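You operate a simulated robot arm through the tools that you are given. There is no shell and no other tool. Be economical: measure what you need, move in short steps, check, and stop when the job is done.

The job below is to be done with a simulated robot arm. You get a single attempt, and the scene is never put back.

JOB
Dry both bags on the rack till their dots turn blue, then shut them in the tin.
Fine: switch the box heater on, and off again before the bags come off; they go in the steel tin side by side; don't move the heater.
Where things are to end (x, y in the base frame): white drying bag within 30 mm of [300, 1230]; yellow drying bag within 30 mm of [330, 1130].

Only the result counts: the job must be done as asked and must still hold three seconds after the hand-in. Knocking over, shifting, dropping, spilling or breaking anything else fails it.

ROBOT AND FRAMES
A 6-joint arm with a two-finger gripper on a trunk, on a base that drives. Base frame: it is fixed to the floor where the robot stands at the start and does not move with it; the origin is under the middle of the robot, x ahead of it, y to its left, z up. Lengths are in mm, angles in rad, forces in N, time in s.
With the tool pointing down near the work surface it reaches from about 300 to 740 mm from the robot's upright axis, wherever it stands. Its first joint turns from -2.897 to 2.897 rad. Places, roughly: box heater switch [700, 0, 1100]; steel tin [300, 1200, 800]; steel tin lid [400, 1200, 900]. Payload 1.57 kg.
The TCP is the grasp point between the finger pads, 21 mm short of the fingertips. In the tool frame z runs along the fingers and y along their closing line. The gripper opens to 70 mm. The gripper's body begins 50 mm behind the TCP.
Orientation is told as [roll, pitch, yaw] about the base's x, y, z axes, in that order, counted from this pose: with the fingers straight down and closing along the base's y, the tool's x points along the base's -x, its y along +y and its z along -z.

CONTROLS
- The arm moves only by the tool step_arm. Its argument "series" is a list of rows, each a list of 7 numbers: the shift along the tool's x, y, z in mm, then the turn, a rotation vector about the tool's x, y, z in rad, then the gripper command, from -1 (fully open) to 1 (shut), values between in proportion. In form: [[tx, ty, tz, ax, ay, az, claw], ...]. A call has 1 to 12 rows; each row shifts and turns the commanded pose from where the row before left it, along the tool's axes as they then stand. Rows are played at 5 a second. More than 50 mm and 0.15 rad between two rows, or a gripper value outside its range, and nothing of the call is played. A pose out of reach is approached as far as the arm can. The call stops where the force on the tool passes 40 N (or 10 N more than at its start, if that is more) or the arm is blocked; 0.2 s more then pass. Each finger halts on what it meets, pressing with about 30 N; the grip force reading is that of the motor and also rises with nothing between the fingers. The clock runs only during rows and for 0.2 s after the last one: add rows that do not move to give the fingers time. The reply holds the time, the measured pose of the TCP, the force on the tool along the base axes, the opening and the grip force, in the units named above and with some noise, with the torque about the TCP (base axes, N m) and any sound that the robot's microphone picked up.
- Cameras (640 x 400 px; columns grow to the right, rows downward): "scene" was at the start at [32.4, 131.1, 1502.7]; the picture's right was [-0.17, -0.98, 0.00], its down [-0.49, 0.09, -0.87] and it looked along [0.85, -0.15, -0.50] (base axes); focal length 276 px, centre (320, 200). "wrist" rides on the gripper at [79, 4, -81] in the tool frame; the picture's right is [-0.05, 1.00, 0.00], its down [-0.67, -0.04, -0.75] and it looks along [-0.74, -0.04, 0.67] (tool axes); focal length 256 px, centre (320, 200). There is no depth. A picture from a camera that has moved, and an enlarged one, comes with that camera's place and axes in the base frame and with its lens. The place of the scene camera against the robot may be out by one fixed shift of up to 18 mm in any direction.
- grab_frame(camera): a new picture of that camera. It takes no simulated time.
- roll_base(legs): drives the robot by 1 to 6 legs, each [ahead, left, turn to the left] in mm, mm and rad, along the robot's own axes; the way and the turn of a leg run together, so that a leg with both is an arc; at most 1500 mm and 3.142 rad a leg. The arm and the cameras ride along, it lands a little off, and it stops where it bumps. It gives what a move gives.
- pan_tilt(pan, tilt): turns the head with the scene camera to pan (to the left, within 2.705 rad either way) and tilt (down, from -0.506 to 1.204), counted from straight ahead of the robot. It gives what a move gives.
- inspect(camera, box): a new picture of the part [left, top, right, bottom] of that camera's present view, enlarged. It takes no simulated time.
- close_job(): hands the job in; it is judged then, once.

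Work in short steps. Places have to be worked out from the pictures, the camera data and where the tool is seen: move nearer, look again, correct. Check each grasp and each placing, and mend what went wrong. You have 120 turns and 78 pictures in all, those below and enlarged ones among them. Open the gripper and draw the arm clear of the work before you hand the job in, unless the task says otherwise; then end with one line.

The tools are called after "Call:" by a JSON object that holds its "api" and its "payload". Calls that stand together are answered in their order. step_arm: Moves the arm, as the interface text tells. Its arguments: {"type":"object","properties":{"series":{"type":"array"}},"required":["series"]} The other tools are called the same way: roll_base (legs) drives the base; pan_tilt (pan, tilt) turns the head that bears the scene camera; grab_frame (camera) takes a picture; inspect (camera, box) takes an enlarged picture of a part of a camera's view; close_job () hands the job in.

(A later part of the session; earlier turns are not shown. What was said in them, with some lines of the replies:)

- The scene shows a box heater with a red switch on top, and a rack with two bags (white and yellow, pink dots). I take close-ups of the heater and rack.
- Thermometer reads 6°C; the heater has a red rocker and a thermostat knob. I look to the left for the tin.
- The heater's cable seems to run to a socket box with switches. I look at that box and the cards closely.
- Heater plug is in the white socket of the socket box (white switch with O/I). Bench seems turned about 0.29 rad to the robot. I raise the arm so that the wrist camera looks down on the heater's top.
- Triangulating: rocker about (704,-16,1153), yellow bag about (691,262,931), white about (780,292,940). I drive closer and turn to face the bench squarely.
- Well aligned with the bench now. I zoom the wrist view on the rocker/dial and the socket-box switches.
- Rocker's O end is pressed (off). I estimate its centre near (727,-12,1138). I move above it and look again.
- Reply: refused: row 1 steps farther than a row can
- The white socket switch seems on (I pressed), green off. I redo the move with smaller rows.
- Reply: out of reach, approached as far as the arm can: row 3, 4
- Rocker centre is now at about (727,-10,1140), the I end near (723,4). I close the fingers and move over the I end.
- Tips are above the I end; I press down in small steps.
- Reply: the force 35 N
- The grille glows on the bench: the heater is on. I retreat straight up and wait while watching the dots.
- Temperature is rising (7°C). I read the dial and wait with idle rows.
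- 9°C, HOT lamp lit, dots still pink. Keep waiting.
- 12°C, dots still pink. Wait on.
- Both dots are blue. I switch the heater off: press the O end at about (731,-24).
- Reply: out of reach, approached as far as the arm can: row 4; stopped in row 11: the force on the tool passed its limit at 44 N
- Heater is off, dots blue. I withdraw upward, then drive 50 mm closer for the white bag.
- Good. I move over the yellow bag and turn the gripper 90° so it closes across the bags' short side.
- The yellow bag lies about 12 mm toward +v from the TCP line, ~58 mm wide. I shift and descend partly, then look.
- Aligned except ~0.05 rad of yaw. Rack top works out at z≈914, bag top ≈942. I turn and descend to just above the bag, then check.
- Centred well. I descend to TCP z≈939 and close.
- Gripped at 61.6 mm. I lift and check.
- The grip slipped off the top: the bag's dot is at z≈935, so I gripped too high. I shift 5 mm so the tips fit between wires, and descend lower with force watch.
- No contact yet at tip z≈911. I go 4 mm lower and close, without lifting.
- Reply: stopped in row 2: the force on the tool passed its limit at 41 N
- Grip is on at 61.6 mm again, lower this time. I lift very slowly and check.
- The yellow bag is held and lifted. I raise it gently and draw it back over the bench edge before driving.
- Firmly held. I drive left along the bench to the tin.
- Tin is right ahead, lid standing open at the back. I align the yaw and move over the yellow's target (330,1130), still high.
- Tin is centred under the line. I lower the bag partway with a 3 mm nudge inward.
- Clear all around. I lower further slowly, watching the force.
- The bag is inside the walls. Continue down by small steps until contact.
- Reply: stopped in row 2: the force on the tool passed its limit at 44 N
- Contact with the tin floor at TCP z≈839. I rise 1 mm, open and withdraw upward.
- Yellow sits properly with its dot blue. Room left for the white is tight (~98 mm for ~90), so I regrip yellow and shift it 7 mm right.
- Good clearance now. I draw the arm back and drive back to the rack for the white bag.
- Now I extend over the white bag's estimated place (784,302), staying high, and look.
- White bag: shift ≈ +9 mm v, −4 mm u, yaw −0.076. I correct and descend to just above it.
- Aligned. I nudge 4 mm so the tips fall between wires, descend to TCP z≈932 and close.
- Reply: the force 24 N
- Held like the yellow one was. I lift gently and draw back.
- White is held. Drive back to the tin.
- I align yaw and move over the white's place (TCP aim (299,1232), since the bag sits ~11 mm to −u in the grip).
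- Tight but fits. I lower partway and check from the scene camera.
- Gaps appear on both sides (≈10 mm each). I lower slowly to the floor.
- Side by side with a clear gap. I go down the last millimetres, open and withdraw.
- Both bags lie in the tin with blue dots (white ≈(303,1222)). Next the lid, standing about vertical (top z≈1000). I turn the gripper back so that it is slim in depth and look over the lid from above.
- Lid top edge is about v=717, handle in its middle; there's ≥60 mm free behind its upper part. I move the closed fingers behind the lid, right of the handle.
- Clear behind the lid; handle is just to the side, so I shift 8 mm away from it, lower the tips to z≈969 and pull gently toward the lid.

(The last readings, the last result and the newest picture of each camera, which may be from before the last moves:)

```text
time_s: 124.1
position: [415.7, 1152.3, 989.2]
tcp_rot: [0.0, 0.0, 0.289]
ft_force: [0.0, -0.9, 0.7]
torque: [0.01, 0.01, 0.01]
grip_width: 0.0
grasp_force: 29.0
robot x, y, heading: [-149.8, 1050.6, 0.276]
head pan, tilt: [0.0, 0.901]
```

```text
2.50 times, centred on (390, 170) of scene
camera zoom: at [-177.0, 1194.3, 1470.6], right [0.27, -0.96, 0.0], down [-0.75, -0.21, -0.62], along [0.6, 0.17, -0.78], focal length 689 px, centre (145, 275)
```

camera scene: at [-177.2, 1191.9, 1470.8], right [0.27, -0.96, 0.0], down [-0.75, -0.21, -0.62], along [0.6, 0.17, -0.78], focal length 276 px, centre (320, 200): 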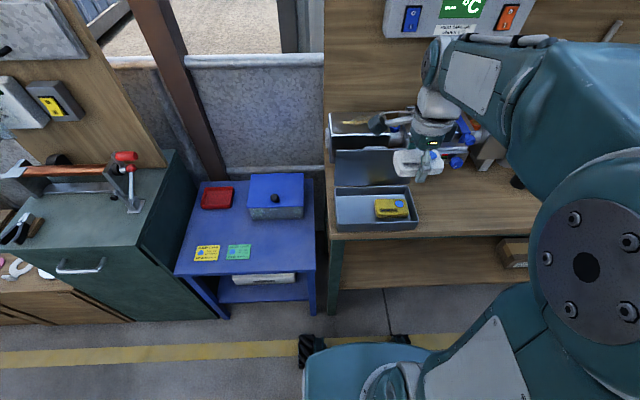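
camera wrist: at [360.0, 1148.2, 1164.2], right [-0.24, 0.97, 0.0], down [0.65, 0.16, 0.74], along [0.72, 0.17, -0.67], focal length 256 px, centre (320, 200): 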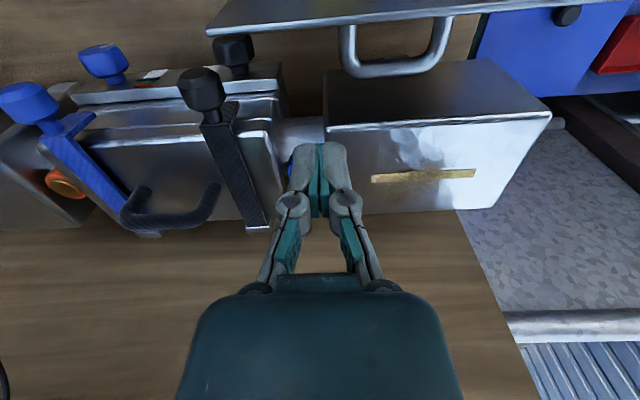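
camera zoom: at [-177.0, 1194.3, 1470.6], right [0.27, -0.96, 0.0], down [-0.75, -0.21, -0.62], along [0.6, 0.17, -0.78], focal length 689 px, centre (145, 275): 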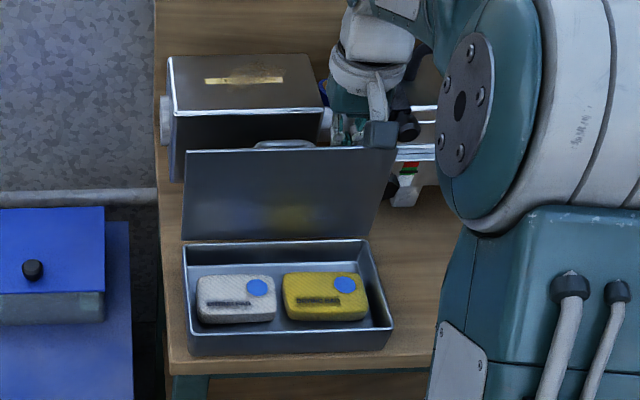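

Tips are behind the lid. I begin the pull along the arc and check.

Call:
{"api": "step_arm", "payload": {"series": [[8, 0, 0, 0, 0, 0, 1], [10, 0, 1, 0, 0, 0, 1], [12, 0, 2, 0, 0, 0, 1], [12, 0, 3, 0, 0, 0, 1], [0, 0, 0, 0, 0, 0, 1]]}}

Call:
{"api": "inspect", "payload": {"camera": "scene", "box": [310, 90, 470, 250]}}

```text
time_s: 125.3
position: [375.6, 1141.2, 983.9]
tcp_rot: [-0.001, 0.003, 0.292]
ft_force: [0.0, 0.1, 0.6]
torque: [-0.01, 0.0, 0.0]
grip_width: 0.2
grasp_force: 28.9
robot x, y, heading: [-152.7, 1051.7, 0.272]
head pan, tilt: [0.0, 0.901]
```

```text
2.50 times, centred on (390, 170) of scene
camera zoom: at [-177.2, 1194.3, 1470.6], right [0.27, -0.96, 0.0], down [-0.75, -0.21, -0.62], along [0.6, 0.17, -0.78], focal length 689 px, centre (145, 275)
```

zoom: 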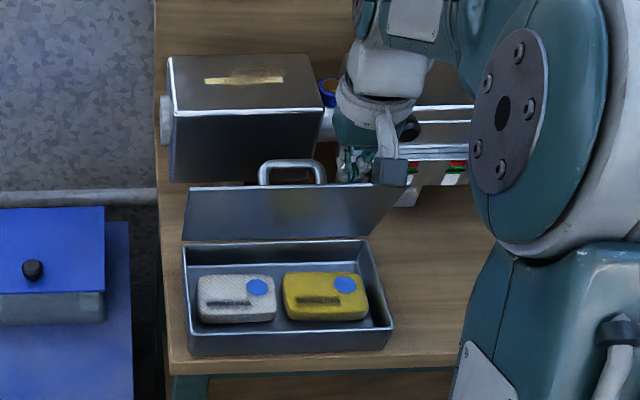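

The lid follows smoothly. I continue the arc to about 60°.

Call:
{"api": "step_arm", "payload": {"series": [[14, 0, 4, 0, 0, 0, 1], [17, 0, 8, 0, 0, 0, 1], [15, 0, 11, 0, 0, 0, 1], [13, 0, 13, 0, 0, 0, 1], [11, 0, 15, 0, 0, 0, 1], [0, 0, 0, 0, 0, 0, 1]]}}

Call:
{"api": "inspect", "payload": {"camera": "scene", "box": [310, 90, 470, 250]}}

```text
time_s: 126.7
position: [308.6, 1121.2, 934.0]
tcp_rot: [0.0, 0.002, 0.289]
ft_force: [0.0, 0.2, -0.1]
torque: [0.0, 0.02, 0.01]
grip_width: 0.0
grasp_force: 28.5
robot x, y, heading: [-151.3, 1049.9, 0.275]
head pan, tilt: [0.0, 0.901]
```

```text
2.50 times, centred on (390, 170) of scene
camera zoom: at [-177.5, 1194.2, 1470.6], right [0.27, -0.96, 0.0], down [-0.75, -0.21, -0.62], along [0.6, 0.17, -0.78], focal length 689 px, centre (145, 275)
```

zoom: 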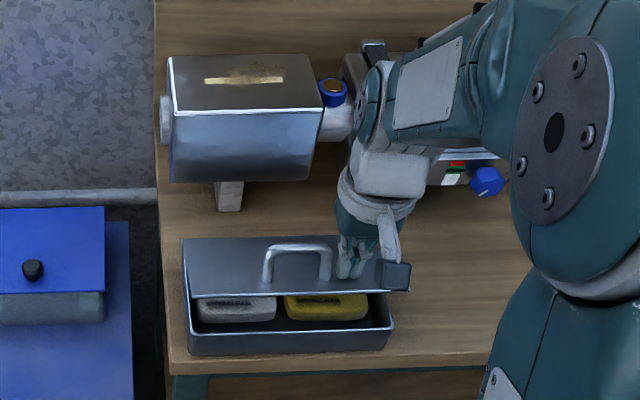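

Lid nearly shut. I press it down the rest of the way along the arc.

Call:
{"api": "step_arm", "payload": {"series": [[8, 0, 14, 0, 0, 0, 1], [5, 0, 14, 0, 0, 0, 1], [2, 0, 10, 0, 0, 0, 1], [0, 0, 6, 0, 0, 0, 1], [0, 0, 4, 0, 0, 0, 1], [0, 0, 3, 0, 0, 0, 1], [0, 0, 2, 0, 0, 0, 1], [0, 0, 2, 0, 0, 0, 1], [0, 0, 0, 0, 0, 0, 1]]}}

Call:
{"api": "inspect", "payload": {"camera": "scene", "box": [310, 130, 440, 250]}}

```text
time_s: 128.0
position: [294.9, 1116.4, 890.3]
tcp_rot: [-0.002, -0.006, 0.288]
ft_force: [-8.4, -0.4, 22.5]
torque: [-0.01, 0.1, -0.01]
grip_width: 6.0
grasp_force: 27.8
robot x, y, heading: [-152.7, 1048.9, 0.278]
head pan, tilt: [0.0, 0.901]
stopped in row 6: the force on the tool passed its limit at 45 N (the readings are from after the stop); the commanded pose is now the measured one
```

```text
3.33 times, centred on (375, 190) of scene
camera zoom: at [-179.6, 1194.3, 1470.6], right [0.27, -0.96, 0.0], down [-0.75, -0.21, -0.62], along [0.6, 0.17, -0.78], focal length 919 px, centre (137, 233)
```

zoom: 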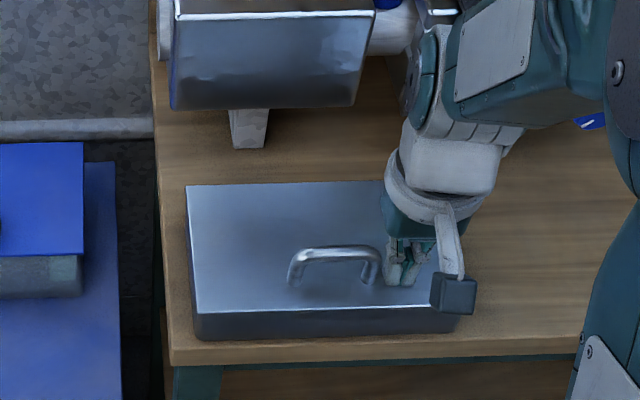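

The lid is shut. I lift off, draw back and open, then check the tin.

Call:
{"api": "step_arm", "payload": {"series": [[0, 0, -5, 0, 0, 0, 1], [0, 0, -20, 0, 0, 0, 1], [0, 0, -45, 0, 0, 0, 1], [0, 0, -45, 0, 0, 0, 1], [0, 0, -45, 0, 0, 0, 1], [0, 0, -45, 0, 0, 0, 1], [40, 0, -10, 0, 0, 0, -1], [45, 0, 0, 0, 0, 0, -1], [45, 0, 0, 0, 0, 0, -1], [0, 0, 0, 0, 0, 0, -1]]}}

Call:
{"api": "grab_frame", "payload": {"camera": "scene"}}

Call:
{"api": "grab_frame", "payload": {"camera": "wrist"}}

```text
time_s: 130.2
position: [168.0, 1079.6, 1103.0]
tcp_rot: [-0.002, -0.003, 0.291]
ft_force: [-0.8, -1.0, 0.7]
torque: [0.02, -0.02, -0.02]
grip_width: 70.0
grasp_force: 0.0
robot x, y, heading: [-156.5, 1047.5, 0.275]
head pan, tilt: [0.0, 0.901]
```

```text
7 pictures are left
camera scene: at [-178.6, 1194.2, 1470.6], right [0.27, -0.96, 0.0], down [-0.75, -0.21, -0.62], along [0.6, 0.17, -0.78], focal length 276 px, centre (320, 200)
```

scene: 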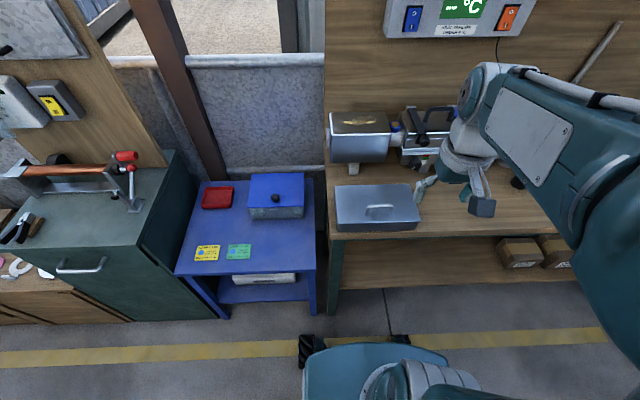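

```text
6 pictures are left
camera wrist: at [90.5, 1061.3, 1184.7], right [-0.23, 0.97, 0.0], down [0.65, 0.16, 0.75], along [0.73, 0.17, -0.66], focal length 256 px, centre (320, 200)
```

wrist: 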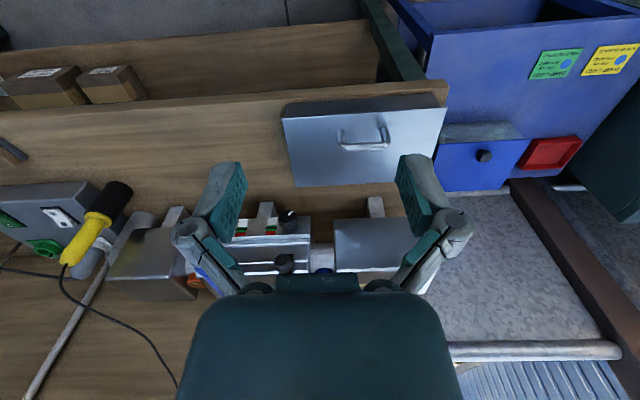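

The tin is shut. A last comparison of tin position and the heater/rack.

Call:
{"api": "inspect", "payload": {"camera": "scene", "box": [310, 90, 470, 250]}}

Call:
{"api": "pan_tilt", "payload": {"pan": -1.05, "tilt": 0.5}}

Call:
{"api": "grab_frame", "payload": {"camera": "scene"}}

```text
2.50 times, centred on (390, 170) of scene
camera zoom: at [-178.6, 1194.2, 1470.6], right [0.27, -0.96, 0.0], down [-0.75, -0.21, -0.62], along [0.6, 0.17, -0.78], focal length 689 px, centre (145, 275)
```

zoom: 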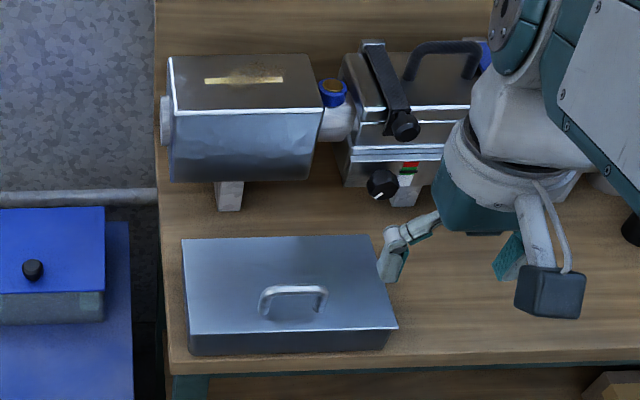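

```text
time_s: 131.5
position: [168.9, 1080.3, 1102.9]
tcp_rot: [-0.001, -0.004, 0.289]
ft_force: [0.3, -0.2, 0.4]
torque: [0.01, -0.03, 0.0]
grip_width: 70.1
grasp_force: 0.1
robot x, y, heading: [-149.3, 1050.8, 0.279]
head pan, tilt: [-1.051, 0.499]
```

```text
4 pictures are left
camera scene: at [-186.0, 1110.0, 1504.5], right [-0.7, -0.71, 0.0], down [-0.34, 0.33, -0.88], along [0.63, -0.61, -0.48], focal length 276 px, centre (320, 200)
```

scene: 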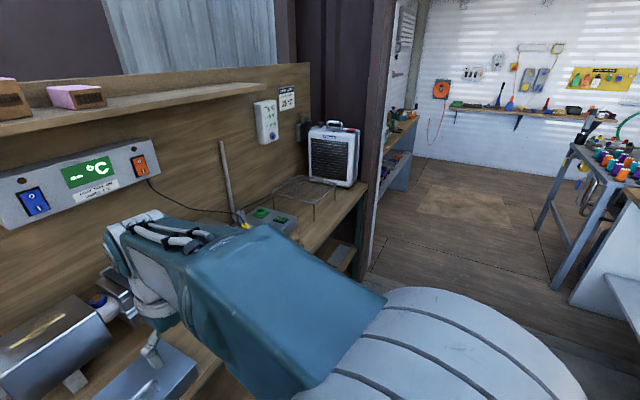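

Heater is off and in place, rack stands empty, tin unmoved (its corners are where they were) and shut, arm clear and gripper open. I hand the job in.

Call:
{"api": "close_job", "payload": {}}

```text
The job is handed in.
```

Both bags were dried on the rack until their dots turned blue, and they now lie side by side in the shut steel tin. I measured the white bag at about (303, 1222), and from the release point the yellow is at about (330, 1128). The heater was switched off before the bags came off and stands where it was.
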